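You operate a simulated robot arm through the tools that you are given. There is no shell and no other tool.

The job below is to be done with a simulated robot arm. You get a single attempt, and the scene is never put back.

Task
Clamp the large test block in the turning seat, turn it to the column and zero the red pointer.
Fine: take it from the yellow rig's shelf and set it in facing out, so that it looks at the column after the turn; the small block stays there. Set down upright: large tall test block.

Only the result counts: the job must be done as asked and must still hold three seconds after the hand-in. Knocking over, shifting, dropping, spilling or breaking anything else fails it.

Robot
A 6-joint arm with a two-finger gripper, fixed in place. Base frame: the origin is on the floor under the middle of its stand, x ahead of it, y to its left, z up. Readings come in m, degrees, newtons and seconds.
It reaches about 1.637 m from its shoulder. Its first joint turns from -166.0 to 166.0 degrees. Payload 3.43 kg.
The tool frame sits at the grasp point between the pads (the TCP): z along the fingers, y along the line on which they close. The tips reach 0.02 m beyond it. The gripper opens to 0.19 m; its body begins 0.248 m behind the TCP.
Orientation is that of the tool frame in the base frame, as a unit quaternion [x, y, z, w]. With the fingers straight down and closing along the base's y, the tool's x points along the base's -x, its y along +y and its z along -z.

Tools
- The arm moves only by the tool jog_arm. Its argument "deltas" is a list of rows, each an object (a shift or turn left out is 0, a gripper value left out holds the last) with "turn": the turn, a rotation vector about the base's x, y, z in units of 8 degrees (1.0 is 8 degrees), a list of three; "xyz": the shift along the base's x, y, z in units of 50 mm (1.0 is 50 mm), a list of three; "jaw": the opening in per cent of the stroke, from 0 (shut) to 100 (fully open). In form: [{"turn": [rx, ry, rz], "xyz": [x, y, z], "jaw": jaw}, ...]. A call has 1 to 20 rows; each row shifts and turns the commanded pose from where the row before left it. A call with a number of a shift or a turn outside -1 to 1 is refused whole. Each row takes 0.2 s and may step no farther than 0.05 m and 8.6 degrees from the row before; otherwise, or with a gripper value out of range, the whole call is refused. A pose out of reach is approached as far as the arm can. The call stops where the force on the tool passes 40 N (or 10 N more than at its start, if that is more) or the arm is blocked; 0.2 s more then pass. Each finger travels about 0.045 m/s and halts on what it meets, pressing with about 29 N; the grip force reading is that of the motor and also rises with nothing between the fingers. The clock runs only during rows and for 0.2 s after the last one: add rows that do not move to give the fingers time. The reply holds the time, the measured pose of the TCP, the force on the tool along the base axes, the opening and the grip force, in the units named above and with some noise, with the torque about the TCP (base axes, N m) and any sound that the robot's microphone picked up.
- Cameras (640 x 400 px; columns grow to the right, rows downward): "scene" is fixed at [0.2188, 0.4996, 1.5486]; the picture's right is [-0.87, -0.49, 0.00], its down [-0.28, 0.50, -0.82] and it looks along [0.40, -0.72, -0.57] (base axes); focal length 372 px, centre (320, 200). "wrist" rides on the gripper at [0.07, -0.008, -0.288] in the tool frame; the picture's right is [0.12, 0.99, 0.00], its down [-0.96, 0.11, -0.25] and it looks along [-0.25, 0.03, 0.97] (tool axes); focal length 261 px, centre (320, 200). There is no depth. A picture from a camera that has moved, and an enlarged one, comes with that camera's place and axes in the base frame and with its lens.
- camera(camera): a new picture of that camera. It takes no simulated time.
- raise_lower(by): slides the trunk up (or, below 0, down) by that many m; the arm rides with it, the base frame stays. It gives what a move gives, with no picture.
- inspect(camera, box): a new picture of the part [left, top, right, bottom] of that camera's present view, enlarged. It takes no simulated time.
- sign_off(): hands the job in; it is judged then, once.

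Places have to be worked out from the pictures, the camera data and where the tool is seen. Open the gripper and draw the arm clear of the work before you hand the job in, unless the task says otherwise.

The tools are called after "Emit:" as name(argument=value, ...) on one line, values as JSON. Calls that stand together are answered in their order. jog_arm: Moves the arm, as the interface text tells. Its arguments: {"type":"object","properties":{"deltas":{"type":"array","items":{"type":"object","properties":{"turn":{"type":"array","items":{"type":"number"}},"xyz":{"type":"array","items":{"type":"number"}},"jaw":{"type":"number"}}}}},"required":["deltas"]} The other tools are called the same way: raise_lower (by) moves the trunk up or down; camera (camera) takes a picture; inspect (camera, box) takes an enlarged picture of a part of a camera's view; sign_off () hands the job in.

At the start:

```text
clock: 0.0
position: [0.4654, -0.5494, 1.1652]
tcp_rot: [0.0, 1.0, 0.001, 0.0]
force: [0.2, 0.4, -0.3]
torque: [0.02, 0.02, -0.03]
grip_width: 0.19
grip_force: 0.1
trunk travel left (down, up): [-0.175, 0.065]
```

scene: 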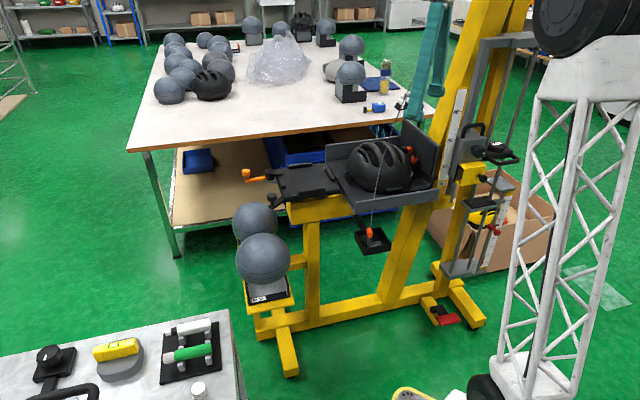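
wrist: 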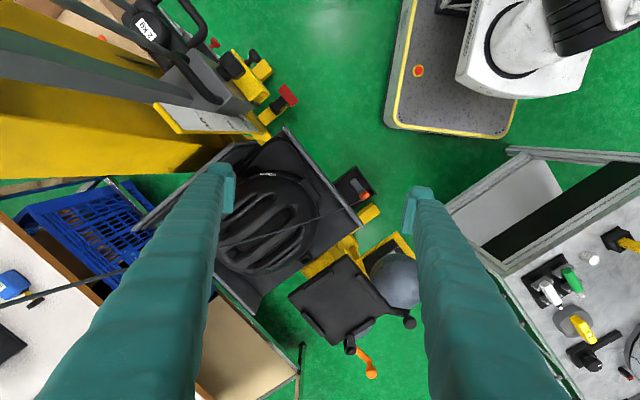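

I'll start by examining the scene closely: the yellow rig with its shelf holding two grey balls/blocks, a black clamp plate, and a scale with a pointer on the column. I'll enlarge several areas.

Emit:
inspect(camera="scene", box=[220, 120, 460, 270])

Emit:
inspect(camera="scene", box=[400, 60, 560, 160])

Emit:
inspect(camera="scene", box=[400, 140, 560, 340])

Emit:
inspect(camera="scene", box=[200, 180, 360, 380])

Emit:
inspect(camera="wrist", box=[80, 0, 320, 150])

Emit:
inspect(camera="wrist", box=[200, 130, 440, 400])

```text
2.67 times, centred on (340, 195) of scene
camera zoom: at [0.2188, 0.4996, 1.5486], right [-0.87, -0.49, 0.0], down [-0.28, 0.5, -0.82], along [0.4, -0.72, -0.57], focal length 991 px, centre (267, 213)
```

zoom: 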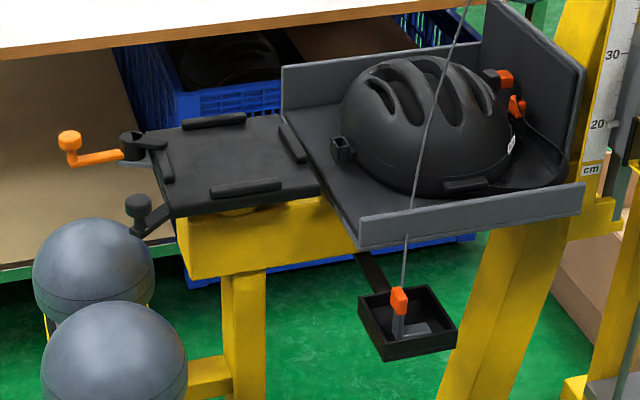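

```text
4.00 times, centred on (480, 110) of scene
camera zoom: at [0.2188, 0.4996, 1.5486], right [-0.87, -0.49, 0.0], down [-0.28, 0.5, -0.82], along [0.4, -0.72, -0.57], focal length 1486 px, centre (-320, 560)
```

zoom: 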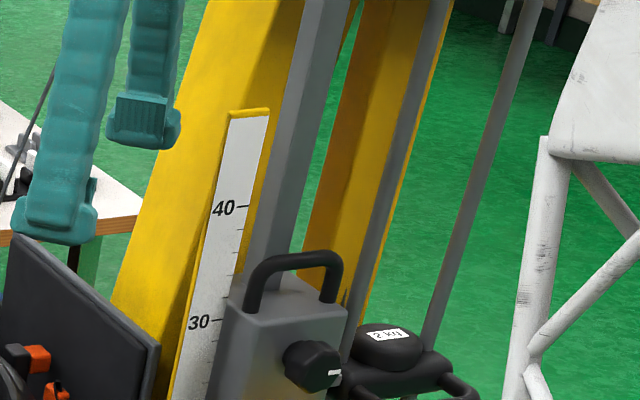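

```text
2.00 times, centred on (480, 240) of scene
camera zoom: at [0.2188, 0.4996, 1.5486], right [-0.87, -0.49, 0.0], down [-0.28, 0.5, -0.82], along [0.4, -0.72, -0.57], focal length 743 px, centre (0, 120)
```

zoom: 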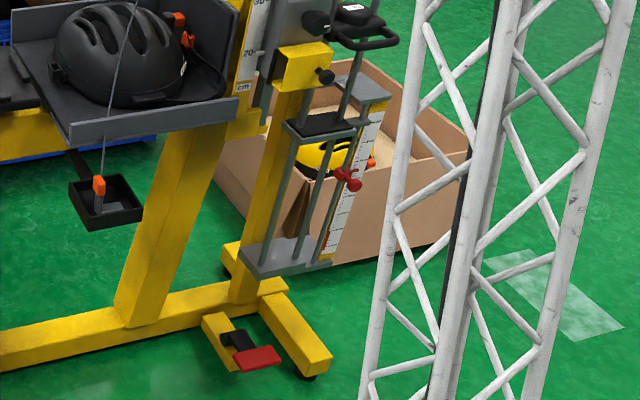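

```text
2.00 times, centred on (280, 280) of scene
camera zoom: at [0.2188, 0.4996, 1.5486], right [-0.87, -0.49, 0.0], down [-0.28, 0.5, -0.82], along [0.4, -0.72, -0.57], focal length 743 px, centre (400, 40)
```

zoom: 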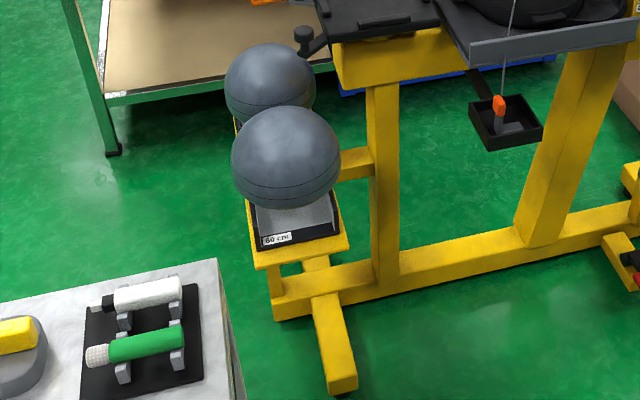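

```text
2.67 times, centred on (200, 75) of wrist
camera zoom: at [0.3939, -0.5592, 1.4509], right [-0.12, 0.99, 0.0], down [0.96, 0.11, 0.25], along [0.25, 0.03, -0.97], focal length 695 px, centre (640, 533)
```

zoom: 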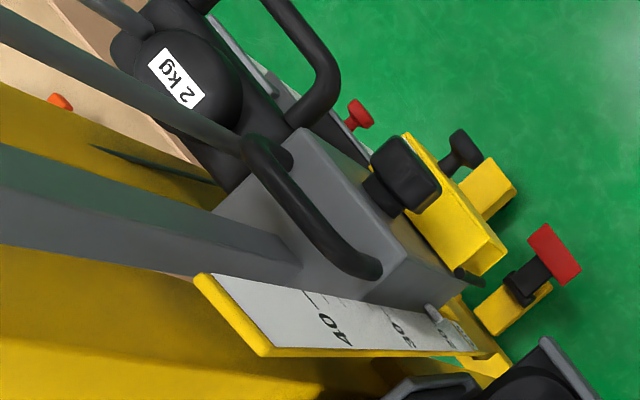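

```text
1.48 times, centred on (320, 265) of wrist
camera zoom: at [0.3939, -0.5592, 1.4509], right [-0.12, 0.99, 0.0], down [0.96, 0.11, 0.25], along [0.25, 0.03, -0.97], focal length 386 px, centre (320, 104)
```

zoom: 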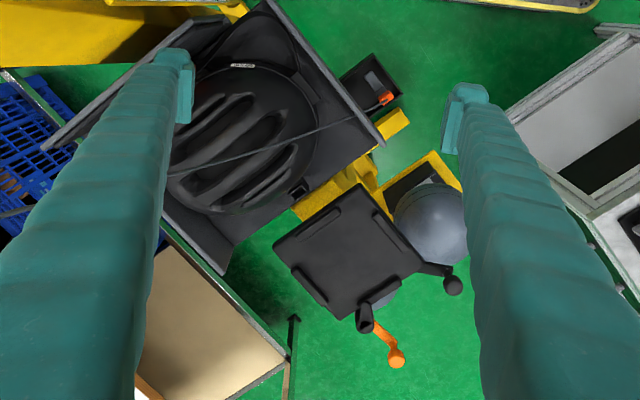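

The seat seems to be near (0.79, -0.46, 0.86) and the front shelf block ("60 cm") near (0.86, -0.24, 0.63). I'll enlarge more to understand the block shapes, the crank, levers and the red pointer scale.

Emit:
inspect(camera="scene", box=[225, 195, 315, 310])

Emit:
inspect(camera="scene", box=[230, 140, 350, 215])

Emit:
inspect(camera="scene", box=[430, 160, 520, 280])

Emit:
inspect(camera="scene", box=[320, 30, 440, 120])

Emit:
inspect(camera="scene", box=[0, 300, 240, 400])

Emit:
inspect(camera="wrist", box=[270, 230, 430, 400])

```text
3.48 times, centred on (270, 252) of scene
camera zoom: at [0.2188, 0.4996, 1.5486], right [-0.87, -0.49, 0.0], down [-0.28, 0.5, -0.82], along [0.4, -0.72, -0.57], focal length 1292 px, centre (494, 17)
```

zoom: 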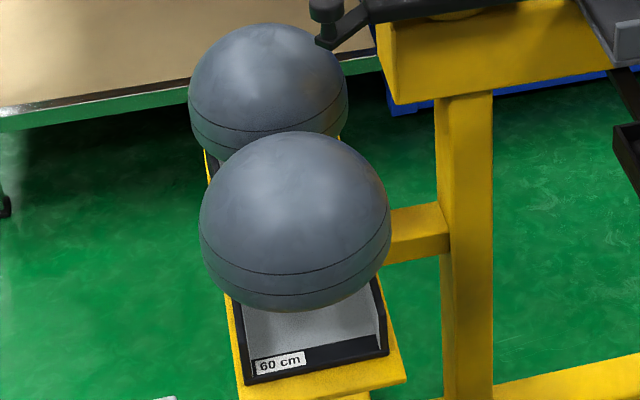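

```text
5.33 times, centred on (290, 178) of scene
camera zoom: at [0.2188, 0.4996, 1.5486], right [-0.87, -0.49, 0.0], down [-0.28, 0.5, -0.82], along [0.4, -0.72, -0.57], focal length 1982 px, centre (480, 320)
```

zoom: 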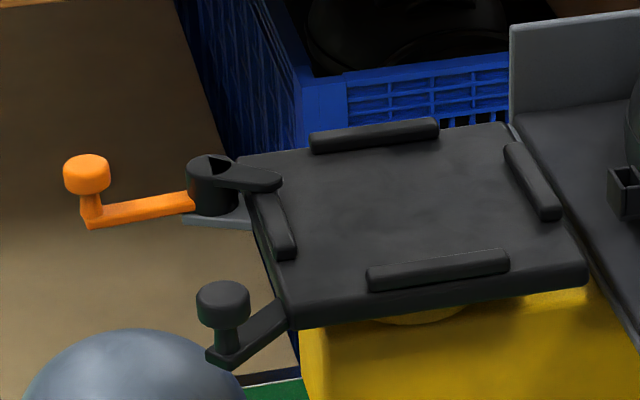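

```text
3.33 times, centred on (475, 220) of scene
camera zoom: at [0.2188, 0.4996, 1.5486], right [-0.87, -0.49, 0.0], down [-0.28, 0.5, -0.82], along [0.4, -0.72, -0.57], focal length 1239 px, centre (-197, 133)
```

zoom: 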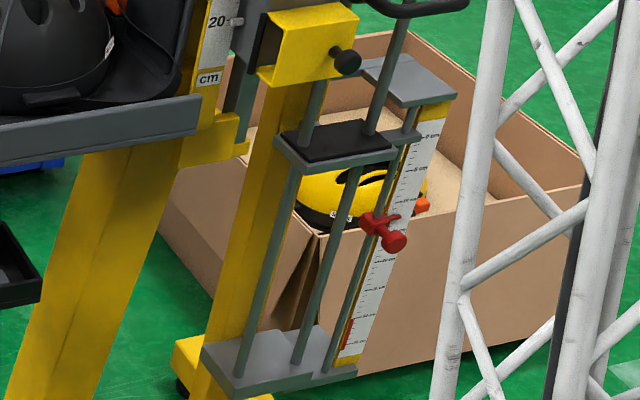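

```text
4.44 times, centred on (380, 75) of scene
camera zoom: at [0.2188, 0.4996, 1.5486], right [-0.87, -0.49, 0.0], down [-0.28, 0.5, -0.82], along [0.4, -0.72, -0.57], focal length 1651 px, centre (53, 756)
```

zoom: 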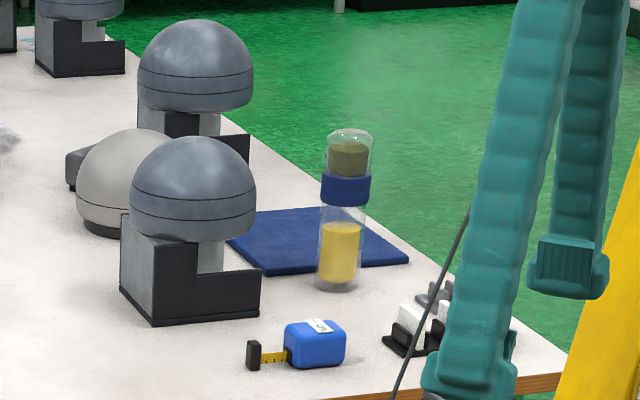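

```text
2.67 times, centred on (120, 350) of scene
camera zoom: at [0.2188, 0.4996, 1.5486], right [-0.87, -0.49, 0.0], down [-0.28, 0.5, -0.82], along [0.4, -0.72, -0.57], focal length 991 px, centre (853, -200)
```

zoom: 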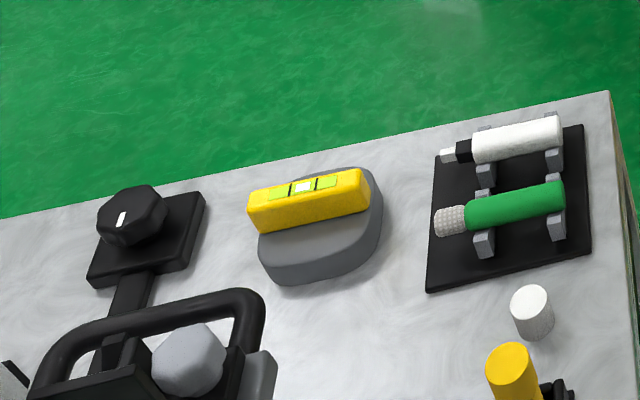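

```text
2.35 times, centred on (350, 315) of wrist
camera zoom: at [0.3939, -0.5592, 1.4509], right [-0.12, 0.99, 0.0], down [0.96, 0.11, 0.25], along [0.25, 0.03, -0.97], focal length 613 px, centre (249, -71)
```

zoom: 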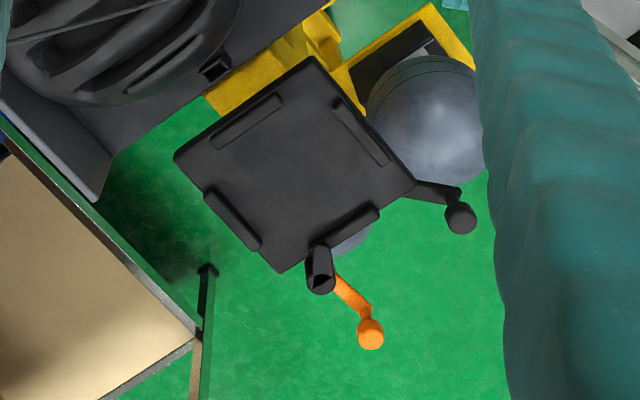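

The blocks have a ball top over a notched base (open notch = face side with "60 cm" label). I'll move the wrist camera forward for closer views of the seat, blocks and clamp, staying high and clear.

Emit:
jog_arm(deltas=[{"xyz": [0.6, 0.6, 0.3]}, {"xyz": [0.6, 0.6, 0.3]}, {"xyz": [0.6, 0.6, 0.2]}, {"xyz": [0.6, 0.6, 0]}, {"xyz": [0.6, 0.6, 0]}, {"xyz": [0.6, 0.6, 0]}])

Emit:
camera(camera="wrist")

Emit:
camera(camera="scene")

```text
clock: 1.4
position: [0.6434, -0.368, 1.2038]
tcp_rot: [0.001, 1.0, -0.001, 0.0]
force: [-0.3, -0.5, 0.1]
torque: [0.1, -0.09, 0.03]
grip_width: 0.1898
grip_force: 0.1
trunk travel left (down, up): [-0.175, 0.065]
```

```text
taken
camera wrist: at [0.5721, -0.3782, 1.4919], right [-0.12, 0.99, 0.0], down [0.96, 0.11, 0.25], along [0.25, 0.03, -0.97], focal length 261 px, centre (320, 200)
```

wrist: 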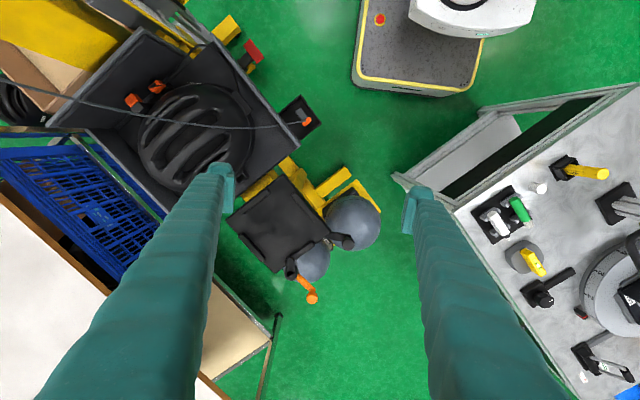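

```text
taken
```

scene: 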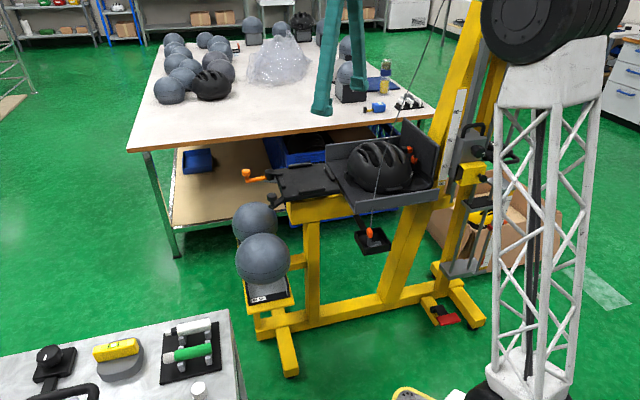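

The view is now clearer. I'll enlarge the seat/blocks, the tray, and the region towards the column.

Emit:
inspect(camera="wrist", box=[220, 150, 400, 310])

Emit:
inspect(camera="wrist", box=[60, 0, 320, 180])

Emit:
inspect(camera="scene", box=[380, 0, 520, 130])

```text
2.50 times, centred on (310, 230) of wrist
camera zoom: at [0.5721, -0.3782, 1.4919], right [-0.12, 0.99, 0.0], down [0.96, 0.11, 0.25], along [0.25, 0.03, -0.97], focal length 652 px, centre (345, 125)
```

zoom: 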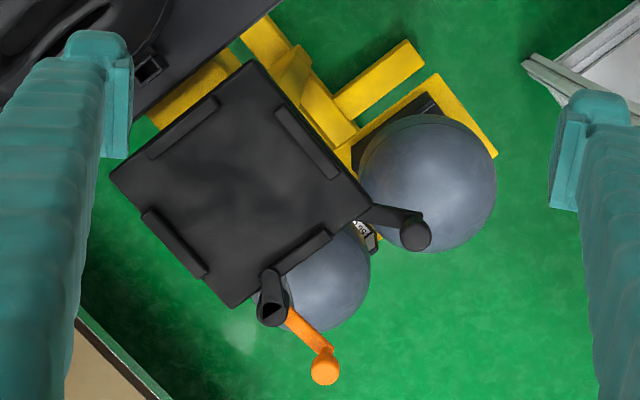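

```text
2.22 times, centred on (190, 90) of wrist
camera zoom: at [0.5721, -0.3782, 1.4919], right [-0.12, 0.99, 0.0], down [0.96, 0.11, 0.25], along [0.25, 0.03, -0.97], focal length 579 px, centre (609, 444)
```

zoom: 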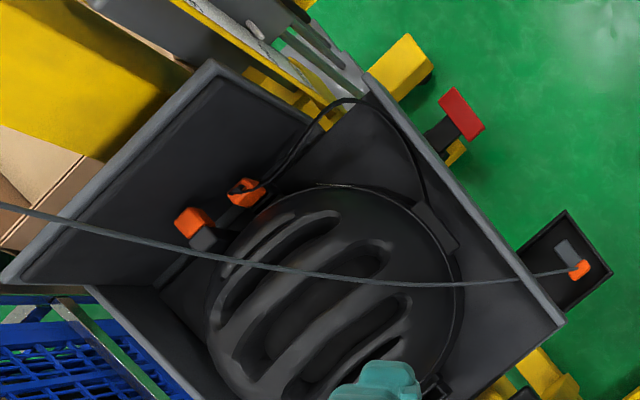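

```text
3.08 times, centred on (450, 65) of scene
camera zoom: at [0.2188, 0.4996, 1.5486], right [-0.87, -0.49, 0.0], down [-0.28, 0.5, -0.82], along [0.4, -0.72, -0.57], focal length 1143 px, centre (-80, 615)
```

zoom: 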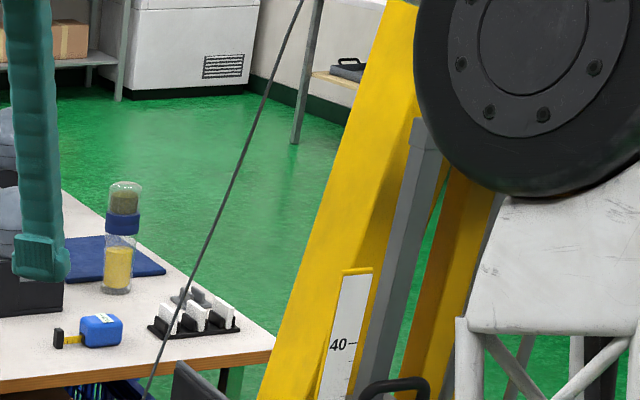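

The rig's long axis runs at about 45° (column direction ≈ (-0.67,-0.74)), so "out" is ≈ (+0.67,+0.74). I'll go closer above the seat for a detailed look at the clamp.

Emit:
jog_arm(deltas=[{"xyz": [0.5, -0.5, -0.4]}, {"xyz": [0.5, -0.5, -0.5]}, {"xyz": [0.5, -0.5, -0.6]}, {"xyz": [0.3, -0.4, -0.6]}])

Emit:
camera(camera="wrist")

Emit:
inspect(camera="wrist", box=[200, 100, 420, 330])

```text
clock: 2.4
position: [0.7331, -0.4658, 1.097]
tcp_rot: [0.0, 1.0, -0.001, -0.001]
force: [-0.4, 0.1, 0.1]
torque: [-0.09, -0.09, -0.02]
grip_width: 0.19
grip_force: 0.1
trunk travel left (down, up): [-0.175, 0.065]
```

```text
taken
camera wrist: at [0.6618, -0.4745, 1.3838], right [-0.12, 0.99, 0.0], down [0.96, 0.12, 0.25], along [0.25, 0.03, -0.97], focal length 261 px, centre (320, 200)
```

wrist: 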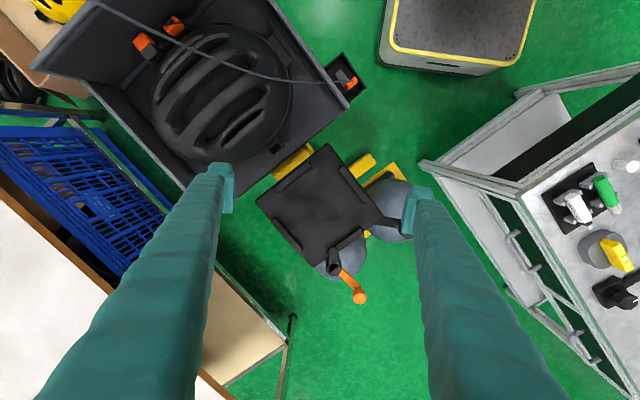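

```text
1.74 times, centred on (310, 215) of wrist
camera zoom: at [0.6618, -0.4745, 1.3838], right [-0.12, 0.99, 0.0], down [0.96, 0.12, 0.25], along [0.25, 0.03, -0.97], focal length 453 px, centre (337, 174)
```

zoom: 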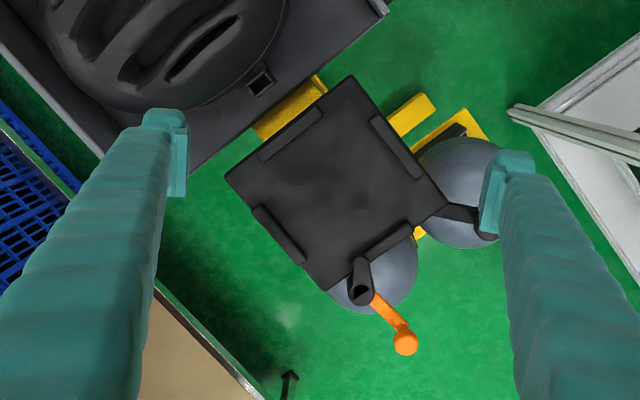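

Seat plate is ~0.19 m square centred near (0.81, -0.46, 0.865). Now I'll tilt the tool and look at the blocks from the robot/bench side to see their shape and facing.

Emit:
jog_arm(deltas=[{"xyz": [0.15, 0.9, 0.0], "turn": [-0.8, 0, 0]}, {"xyz": [0.15, 0.9, 0.0], "turn": [-0.8, 0, 0]}, {"xyz": [0.15, 0.9, 0.0], "turn": [-0.8, 0, 0]}, {"xyz": [0.15, 0.9, 0.0], "turn": [-0.8, 0, 0]}, {"xyz": [0.15, 0.9, 0.0], "turn": [-0.8, 0, 0]}, {"xyz": [0.15, 0.9, -0.2], "turn": [-0.8, 0, 0]}, {"xyz": [0.15, 0.9, -0.2], "turn": [-0.8, 0, 0]}, {"xyz": [0.15, 0.9, -0.2], "turn": [0, 0, 0]}, {"xyz": [0, 0, -0.8]}, {"xyz": [0, 0, -0.8]}, {"xyz": [0, 0, -0.8]}])

Emit:
camera(camera="wrist")

Emit:
camera(camera="scene")

```text
clock: 4.8
position: [0.7957, -0.1024, 0.9516]
tcp_rot: [0.0, 0.925, -0.381, 0.0]
force: [0.1, -0.1, 0.1]
torque: [0.07, -0.07, 0.1]
grip_width: 0.1901
grip_force: 0.0
trunk travel left (down, up): [-0.175, 0.065]
```

```text
taken
camera wrist: at [0.7239, 0.0936, 1.1599], right [-0.12, 0.7, -0.7], down [0.96, 0.26, 0.1], along [0.25, -0.66, -0.71], focal length 261 px, centre (320, 200)
```

wrist: 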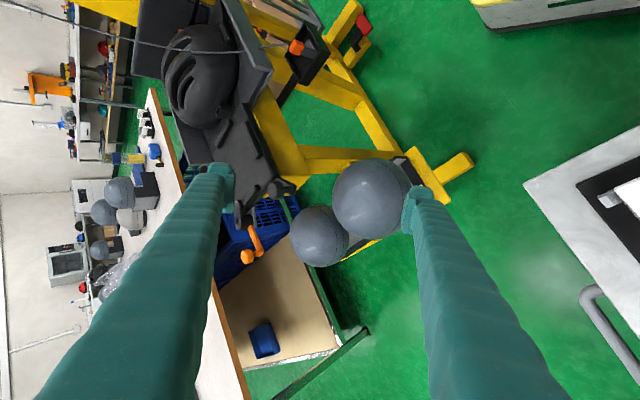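

```text
taken
```

scene: 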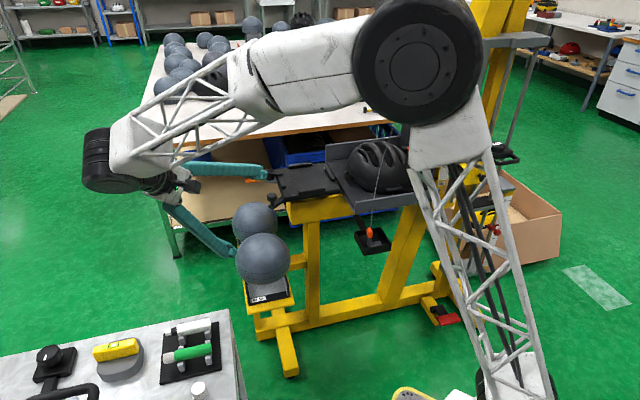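

Enlarging the blocks and the seat in this tilted view.

Emit:
inspect(camera="wrist", box=[270, 130, 450, 280])

Emit:
inspect(camera="wrist", box=[190, 80, 320, 280])

Emit:
inspect(camera="wrist", box=[120, 0, 380, 140])

```text
2.67 times, centred on (360, 205) of wrist
camera zoom: at [0.7239, 0.0936, 1.1599], right [-0.12, 0.7, -0.7], down [0.96, 0.26, 0.1], along [0.25, -0.66, -0.71], focal length 695 px, centre (213, 187)
```

zoom: 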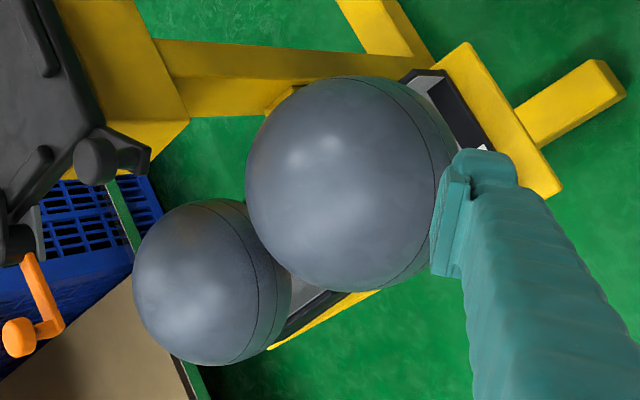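

```text
2.00 times, centred on (255, 180) of wrist
camera zoom: at [0.7239, 0.0936, 1.1599], right [-0.12, 0.7, -0.7], down [0.96, 0.26, 0.1], along [0.25, -0.66, -0.71], focal length 521 px, centre (450, 240)
```

zoom: 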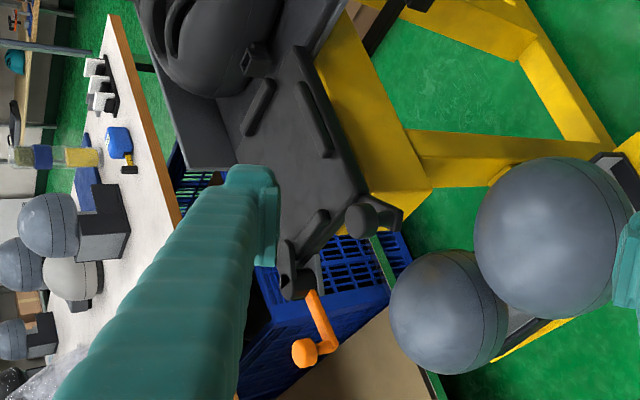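

```text
2.46 times, centred on (250, 70) of wrist
camera zoom: at [0.7239, 0.0936, 1.1599], right [-0.12, 0.7, -0.7], down [0.96, 0.26, 0.1], along [0.25, -0.66, -0.71], focal length 642 px, centre (492, 520)
```

zoom: 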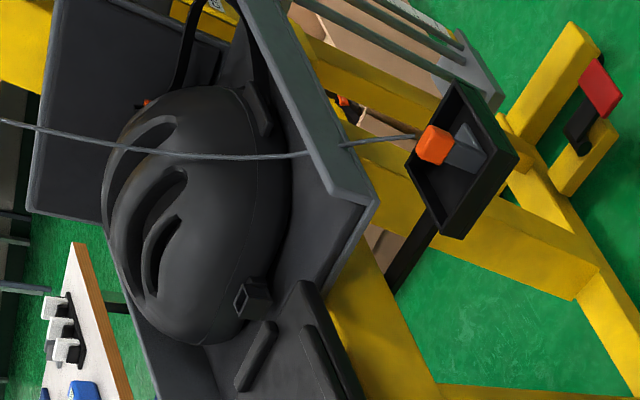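

The blocks' faces point to the bench side (toward (-0.68, 0.73)), with C-shaped bases. I'll swing the tool round to look from outside the rig along its axis, at a safe height, to see the block profile and the clamp.

Emit:
jog_arm(deltas=[{"xyz": [0.52, 0.1, 0.3], "turn": [0.109, 0.945, 0.166]}, {"xyz": [0.52, 0.1, 0.3], "turn": [0.109, 0.945, 0.166]}, {"xyz": [0.52, 0.1, 0.0], "turn": [0.109, 0.945, 0.166]}, {"xyz": [0.52, 0.1, 0.0], "turn": [0.109, 0.945, 0.166]}, {"xyz": [0.52, 0.0, 0.0], "turn": [0.109, 0.945, 0.166]}])

Emit:
camera(camera="scene")

Emit:
camera(camera="wrist")

```text
clock: 6.0
position: [0.9251, -0.0828, 0.9798]
tcp_rot: [-0.175, 0.887, -0.325, -0.277]
force: [-0.9, -0.5, 1.6]
torque: [0.27, -0.32, 0.13]
grip_width: 0.19
grip_force: 0.0
trunk travel left (down, up): [-0.175, 0.065]
```

```text
taken
```

scene: 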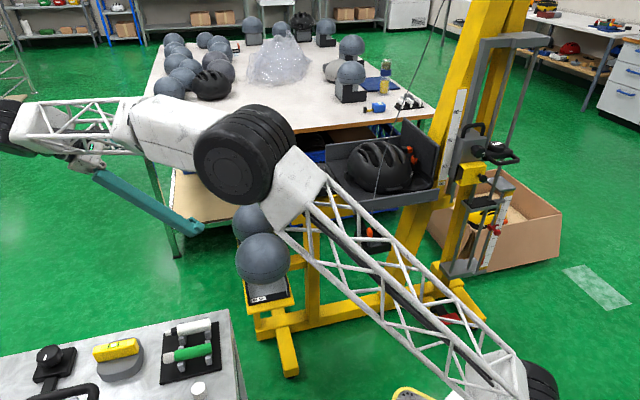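

```text
taken
camera wrist: at [0.9822, 0.0943, 1.2091], right [-0.58, 0.71, -0.4], down [0.79, 0.38, -0.48], along [-0.19, -0.6, -0.78], focal length 261 px, centre (320, 200)
```

wrist: 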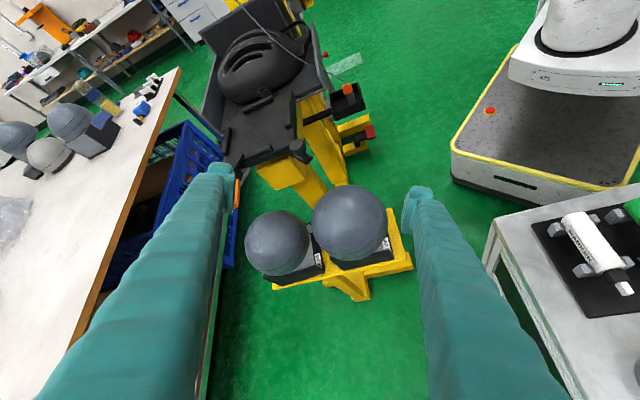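

The view from this side shows both blocks' bases. Enlarging.

Emit:
inspect(camera="wrist", box=[230, 160, 420, 310])

Emit:
inspect(camera="wrist", box=[190, 0, 390, 210])

```text
2.67 times, centred on (325, 235) of wrist
camera zoom: at [0.9822, 0.0943, 1.2091], right [-0.58, 0.71, -0.4], down [0.79, 0.38, -0.48], along [-0.19, -0.6, -0.78], focal length 695 px, centre (307, 107)
```

zoom: 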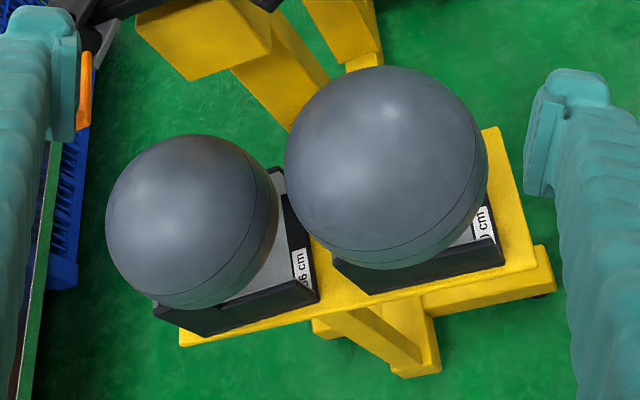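

```text
1.90 times, centred on (290, 105) of wrist
camera zoom: at [0.9822, 0.0943, 1.2091], right [-0.58, 0.71, -0.4], down [0.79, 0.38, -0.48], along [-0.19, -0.6, -0.78], focal length 496 px, centre (377, 381)
```

zoom: 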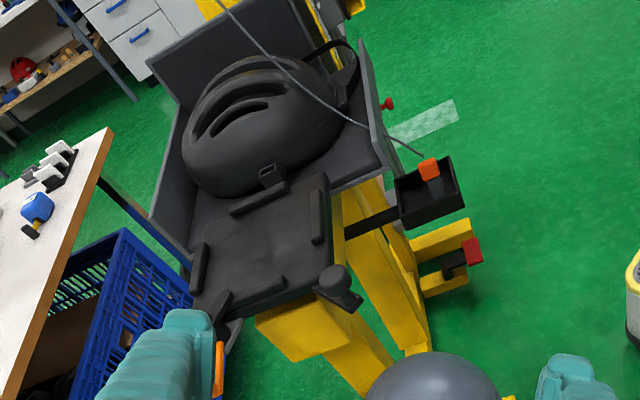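

I'll continue the rotation toward a more horizontal view from outside, watching the arm's elbow in the scene view.

Emit:
jog_arm(deltas=[{"xyz": [0.5, 0.0, 0.0], "turn": [0.109, 0.945, 0.166]}, {"xyz": [0.5, 0.0, 0.0], "turn": [0.109, 0.945, 0.166]}, {"xyz": [0.5, 0.0, 0.0], "turn": [0.109, 0.945, 0.166]}])

Emit:
camera(camera="scene")

Emit:
camera(camera="wrist")

```text
clock: 6.8
position: [0.907, -0.1364, 0.9009]
tcp_rot: [-0.285, 0.817, -0.282, -0.415]
force: [-0.2, -0.8, 1.1]
torque: [0.13, -0.1, 0.07]
grip_width: 0.19
grip_force: 0.0
out of reach, approached as far as the arm can: row 1, 2, 3
trunk travel left (down, up): [-0.175, 0.065]
```

```text
taken
```

scene: 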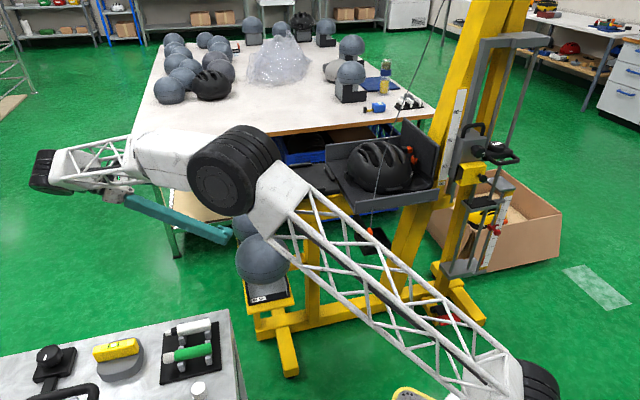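

```text
taken
camera wrist: at [1.0261, 0.0398, 1.105], right [-0.75, 0.65, -0.12], down [0.52, 0.47, -0.71], along [-0.4, -0.6, -0.69], focal length 261 px, centre (320, 200)
```

wrist: 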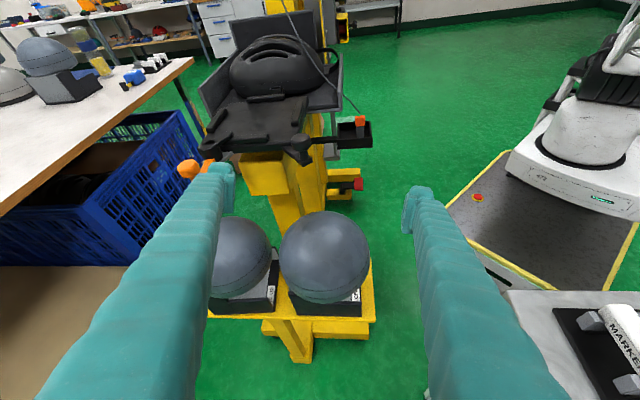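

The arm hit its reach limit there, but the view is useful. Enlarging it.

Emit:
inspect(camera="wrist", box=[190, 190, 400, 370])

Emit:
inspect(camera="wrist", box=[170, 30, 390, 210])

Emit:
inspect(camera="scene", box=[20, 100, 320, 320])

```text
2.22 times, centred on (295, 280) of wrist
camera zoom: at [1.0261, 0.0398, 1.105], right [-0.75, 0.65, -0.12], down [0.52, 0.47, -0.71], along [-0.4, -0.6, -0.69], focal length 579 px, centre (376, 22)
```

zoom: 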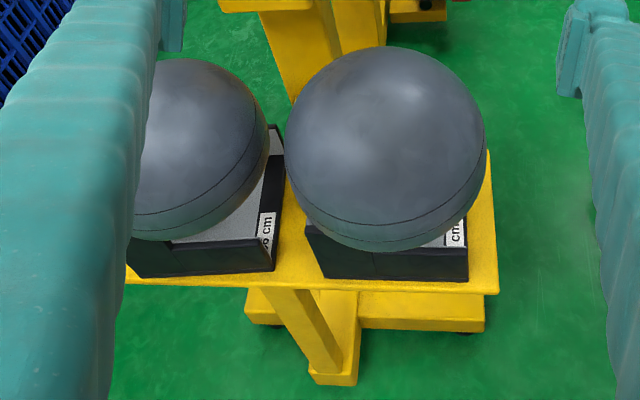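

```text
2.22 times, centred on (280, 120) of wrist
camera zoom: at [1.0261, 0.0398, 1.105], right [-0.75, 0.65, -0.12], down [0.52, 0.47, -0.71], along [-0.4, -0.6, -0.69], focal length 579 px, centre (409, 378)
```

zoom: 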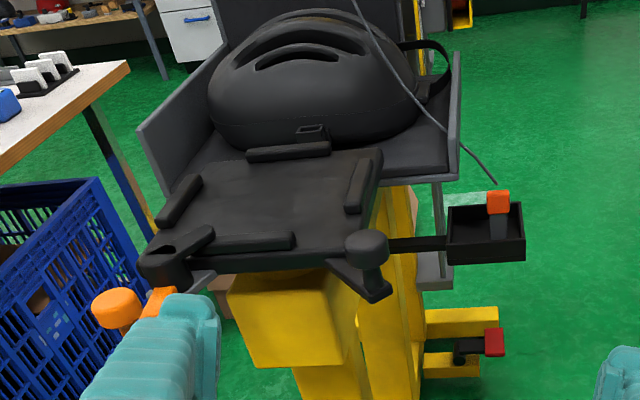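

```text
1.82 times, centred on (170, 210) of scene
camera zoom: at [0.2188, 0.4996, 1.5486], right [-0.87, -0.49, 0.0], down [-0.28, 0.5, -0.82], along [0.4, -0.72, -0.57], focal length 676 px, centre (593, 182)
```

zoom: 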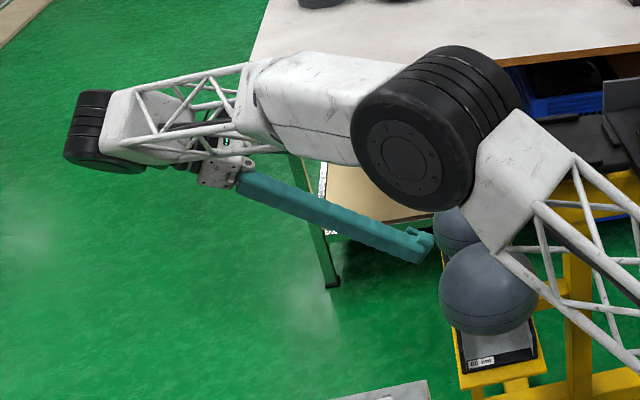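

Block base ≈0.148 m square, ball Ø≈0.19 (too wide to grasp over the top), shelf top z≈0.495; the seat's pocket bars look ~0.15 apart. I'll go back up and bring the tool vertical above the seat, aligned with the rig, to measure it precisely. First a small lift to see how the command resumes.

Emit:
jog_arm(deltas=[{"xyz": [0, 0, 0.6]}, {"xyz": [0, 0, 0.6], "turn": [0.786, -0.517, 0.093]}, {"xyz": [0, -0.3, 0.6], "turn": [0.786, -0.517, 0.093]}])

```text
clock: 7.6
position: [0.8875, -0.169, 0.9718]
tcp_rot: [-0.309, 0.865, -0.207, -0.336]
force: [0.1, 0.8, -1.5]
torque: [-0.31, 0.29, -0.05]
grip_width: 0.1901
grip_force: 0.0
out of reach, approached as far as the arm can: row 1
trunk travel left (down, up): [-0.175, 0.065]
```

The arm resumed from near its measured pose. I continue rotating to vertical while moving over the seat at a safe height.

Emit:
jog_arm(deltas=[{"xyz": [0, -0.4, 0.6], "turn": [0.786, -0.517, 0.093]}, {"xyz": [0, -0.4, 0.6], "turn": [0.786, -0.517, 0.093]}, {"xyz": [-0.1, -0.7, 0.4], "turn": [0.786, -0.517, 0.093]}, {"xyz": [-0.3, -0.7, 0.4], "turn": [0.786, -0.517, 0.093]}, {"xyz": [-0.3, -0.8, 0.2], "turn": [0.786, -0.517, 0.093]}, {"xyz": [-0.3, -0.8, 0], "turn": [0.786, -0.517, 0.093]}, {"xyz": [-0.3, -0.8, 0]}, {"xyz": [-0.2, -0.8, 0]}])

Emit:
camera(camera="wrist")

Emit:
camera(camera="scene")

```text
clock: 9.4
position: [0.8139, -0.4366, 1.0817]
tcp_rot: [-0.381, 0.924, 0.009, -0.019]
force: [-0.3, 0.4, 0.2]
torque: [-0.13, 0.02, 0.01]
grip_width: 0.1902
grip_force: 0.0
trunk travel left (down, up): [-0.175, 0.065]
```

```text
taken
camera wrist: at [0.7807, -0.4945, 1.3708], right [-0.78, 0.62, 0.03], down [0.61, 0.76, 0.22], along [0.11, 0.2, -0.97], focal length 261 px, centre (320, 200)
```

wrist: 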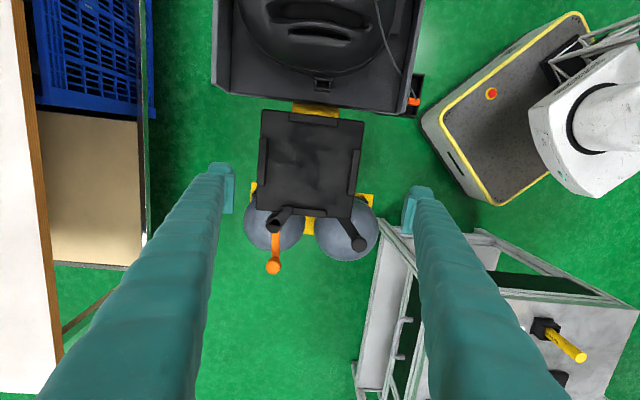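

```text
taken
```

scene: 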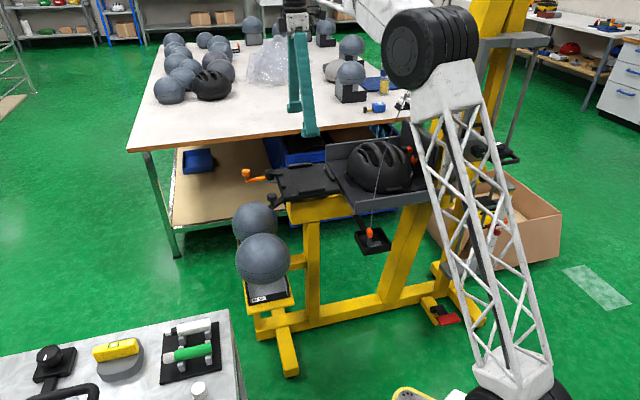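

The seat axes are exactly at 45°. I'll correct the small tilt and descend to hover just above the plate for precise measurement.

Emit:
jog_arm(deltas=[{"xyz": [0, -0.4, -0.4], "turn": [0, -0.3, 0]}, {"xyz": [0, 0, -0.8]}, {"xyz": [0, 0, -0.8]}, {"xyz": [0, 0, -0.6]}, {}])

Emit:
camera(camera="wrist")

Emit:
inspect(camera="wrist", box=[220, 60, 420, 300])

```text
clock: 10.6
position: [0.812, -0.458, 0.9513]
tcp_rot: [-0.381, 0.925, 0.001, 0.0]
force: [0.1, 0.1, -0.1]
torque: [0.02, 0.01, -0.01]
grip_width: 0.1898
grip_force: 0.1
trunk travel left (down, up): [-0.175, 0.065]
```

```text
taken
camera wrist: at [0.7679, -0.5148, 1.2383], right [-0.78, 0.62, 0.0], down [0.6, 0.76, 0.25], along [0.15, 0.2, -0.97], focal length 261 px, centre (320, 200)
```

wrist: 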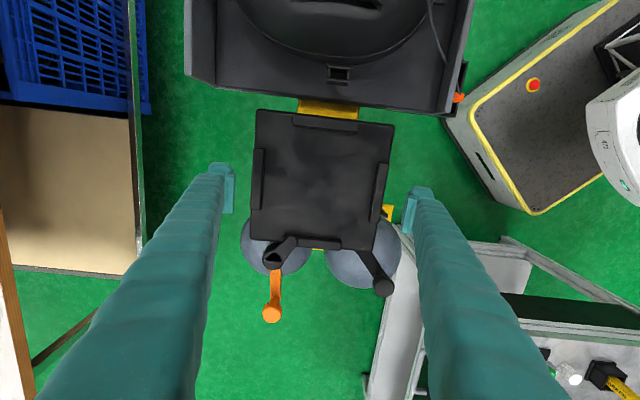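

```text
1.67 times, centred on (320, 180) of wrist
camera zoom: at [0.7679, -0.5148, 1.2383], right [-0.78, 0.62, 0.0], down [0.6, 0.76, 0.25], along [0.15, 0.2, -0.97], focal length 434 px, centre (320, 233)
```

zoom: 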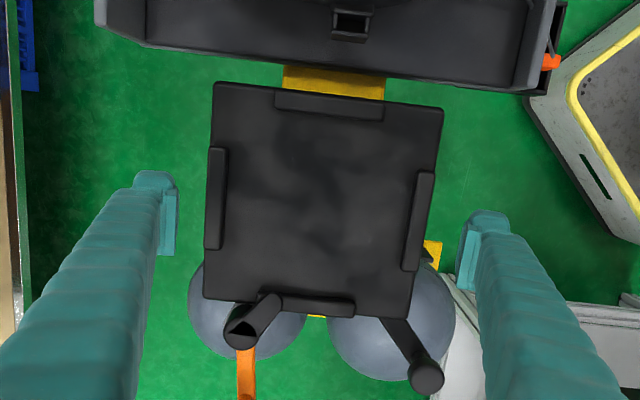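

Measured: plate centre ≈ (0.815, -0.458), pocket between bars ≈ 0.157 m vs base 0.148 m. Zooming on the clamp post, toe, orange lever, and knob.

Emit:
inspect(camera="wrist", box=[240, 220, 340, 330])

Emit:
inspect(camera="wrist", box=[330, 190, 410, 310])

Emit:
inspect(camera="scene", box=[235, 150, 345, 215])

```text
3.64 times, centred on (290, 275) of wrist
camera zoom: at [0.7679, -0.5148, 1.2383], right [-0.78, 0.62, 0.0], down [0.6, 0.76, 0.25], along [0.15, 0.2, -0.97], focal length 948 px, centre (429, -73)
```

zoom: 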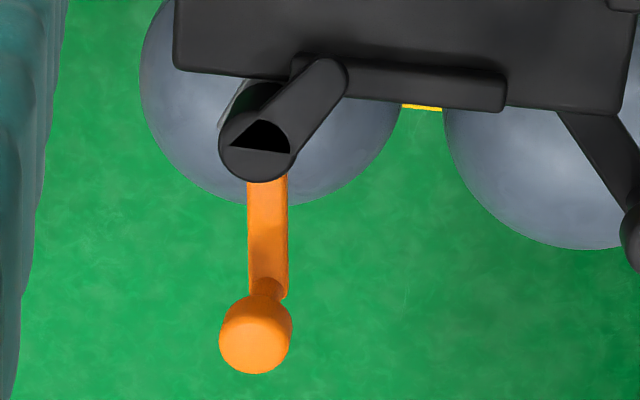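

```text
3.33 times, centred on (370, 250) of wrist
camera zoom: at [0.7679, -0.5148, 1.2383], right [-0.78, 0.62, 0.0], down [0.6, 0.76, 0.25], along [0.15, 0.2, -0.97], focal length 869 px, centre (153, 33)
```

zoom: 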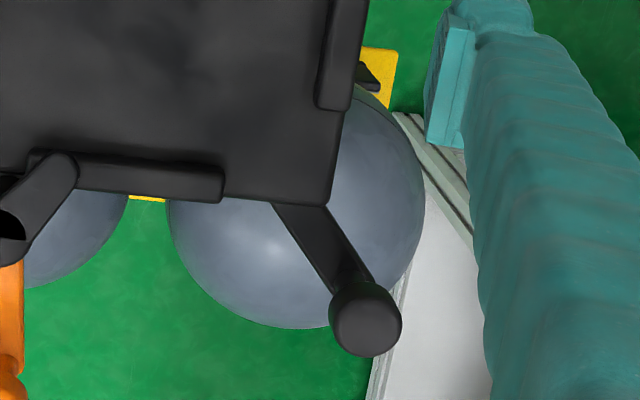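

```text
5.82 times, centred on (290, 182) of scene
camera zoom: at [0.2188, 0.4996, 1.5486], right [-0.87, -0.49, 0.0], down [-0.28, 0.5, -0.82], along [0.4, -0.72, -0.57], focal length 2162 px, centre (494, 302)
```

zoom: 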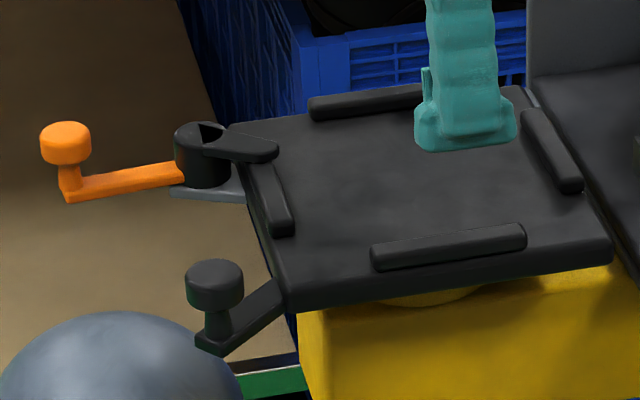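

The toe/lever swivel on a hub at the out-far edge; the turn handle is radial with its knob near (0.83, -0.285, 0.89). Now I'll raise and swing the gripper to the pick orientation (pointing from robot side at the blocks) to see the base and clamp from a low side angle.

Emit:
jog_arm(deltas=[{"xyz": [0, 0, 0.9]}, {"xyz": [0, 0.1, 0.9]}, {"xyz": [-0.2, 0.5, 0.8]}, {"xyz": [-0.3, 0.6, 0.5], "turn": [-0.639, 0, 0.708]}, {"xyz": [-0.3, 0.6, 0.4], "turn": [-0.639, 0, 0.708]}, {"xyz": [-0.3, 0.6, 0.3], "turn": [-0.639, 0, 0.708]}, {"xyz": [-0.3, 0.6, 0], "turn": [-0.639, 0, 0.708]}, {"xyz": [-0.3, 0.6, 0], "turn": [-0.639, 0, 0.708]}, {"xyz": [0, 0.5, 0], "turn": [-0.639, 0, 0.708]}, {"xyz": [0, 0, 0], "turn": [-0.639, 0, 0.708]}])

Emit:
camera(camera="scene")

Emit:
camera(camera="wrist")

```text
clock: 12.8
position: [0.7261, -0.2537, 1.1419]
tcp_rot: [-0.649, 0.699, -0.277, -0.116]
force: [0.6, -1.0, 0.4]
torque: [0.01, 0.06, -0.02]
grip_width: 0.1901
grip_force: 0.0
trunk travel left (down, up): [-0.175, 0.065]
```

```text
taken
```

scene: 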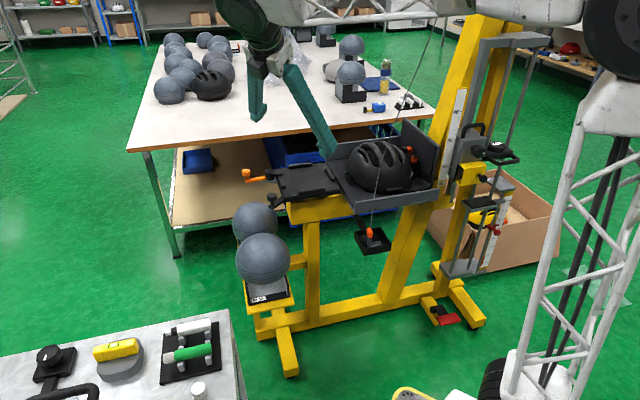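

```text
taken
camera wrist: at [0.6673, -0.1584, 1.4159], right [-0.98, -0.1, -0.17], down [-0.04, 0.94, -0.33], along [0.2, -0.31, -0.93], focal length 261 px, centre (320, 200)
```

wrist: 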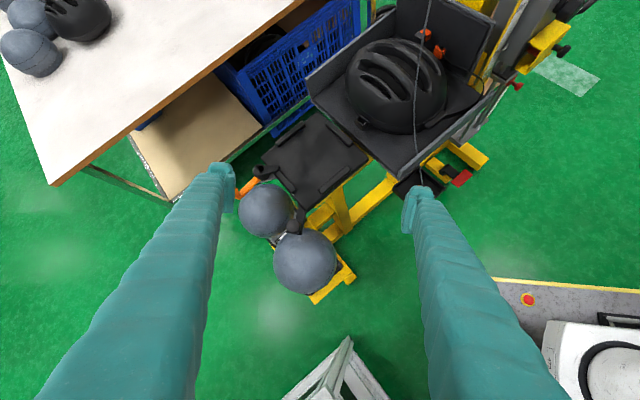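

Continuing the rotation to the pick orientation at this safe height.

Emit:
jog_arm(deltas=[{"xyz": [0.2, 0, 0], "turn": [-0.639, 0, 0.708]}, {"xyz": [0.2, 0, 0], "turn": [-0.639, 0, 0.708]}, {"xyz": [0.2, 0, 0], "turn": [-0.639, 0, 0.708]}, {"xyz": [0.2, 0, 0], "turn": [-0.639, 0, 0.708]}, {"xyz": [0, 0, 0], "turn": [-0.639, 0, 0.708]}, {"xyz": [0, 0, 0], "turn": [-0.639, 0, 0.708]}, {"xyz": [0, 0, 0], "turn": [-0.639, 0, 0.708]}])

Emit:
camera(camera="scene")

Emit:
camera(camera="wrist")

```text
clock: 14.4
position: [0.7659, -0.2517, 1.1416]
tcp_rot: [0.779, -0.324, 0.496, 0.205]
force: [0.8, 0.8, -0.6]
torque: [-0.05, 0.02, -0.08]
grip_width: 0.1901
grip_force: 0.1
trunk travel left (down, up): [-0.175, 0.065]
```

```text
taken
```

scene: 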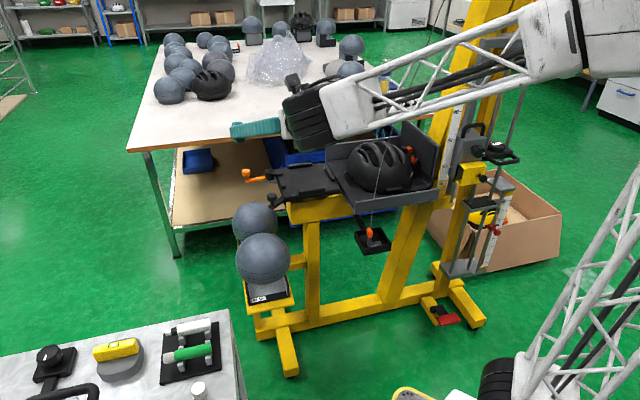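

```text
taken
camera wrist: at [0.6087, -0.0834, 1.3278], right [-0.67, -0.74, 0.11], down [-0.53, 0.37, -0.77], along [0.53, -0.57, -0.63], focal length 261 px, centre (320, 200)
```

wrist: 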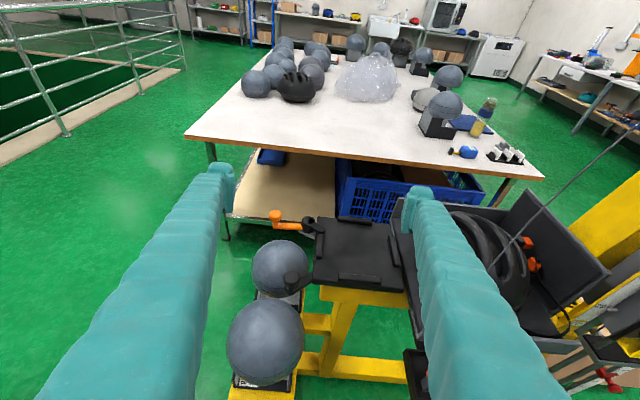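

The view works well. I'll lower and back off a bit so the camera sees the front of the large block, and the seat, from a lower angle.

Emit:
jog_arm(deltas=[{"xyz": [-0.19, 0.43, -0.5]}, {"xyz": [-0.19, 0.43, -0.6]}, {"xyz": [-0.19, 0.43, -0.7]}, {"xyz": [-0.19, 0.43, -0.7]}, {"xyz": [-0.19, 0.43, -0.7]}, {"xyz": [-0.19, 0.43, -0.7]}, {"xyz": [-0.19, 0.43, -0.7]}, {"xyz": [-0.19, 0.43, -0.7]}])

Emit:
camera(camera="scene")

Emit:
camera(camera="wrist")

```text
clock: 16.2
position: [0.6911, -0.0771, 0.8785]
tcp_rot: [0.777, -0.325, 0.498, 0.205]
force: [-0.4, -0.3, 0.0]
torque: [0.11, 0.01, 0.19]
grip_width: 0.1898
grip_force: 0.1
trunk travel left (down, up): [-0.175, 0.065]
```

```text
taken
```

scene: 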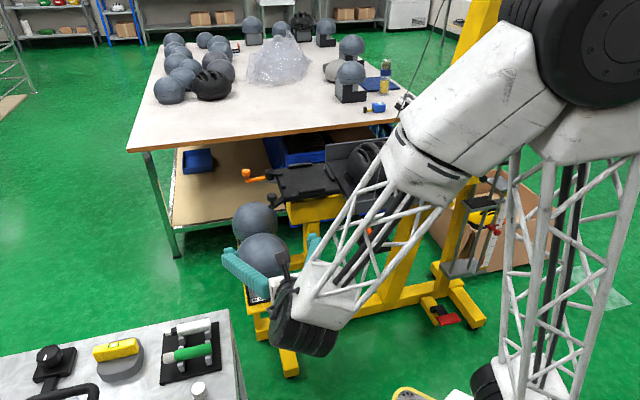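

```text
taken
camera wrist: at [0.5324, 0.0908, 1.0646], right [-0.67, -0.74, 0.1], down [-0.52, 0.37, -0.77], along [0.53, -0.57, -0.63], focal length 261 px, centre (320, 200)
```

wrist: 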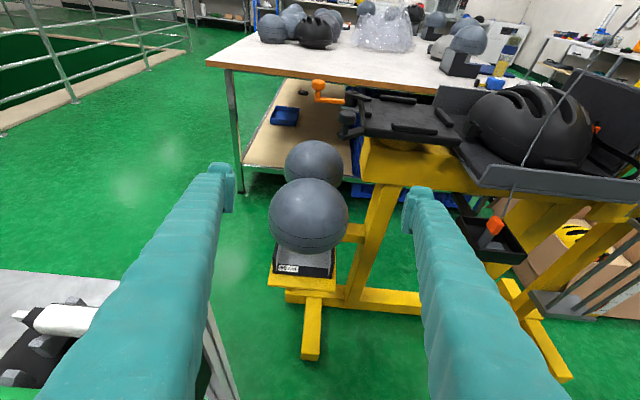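

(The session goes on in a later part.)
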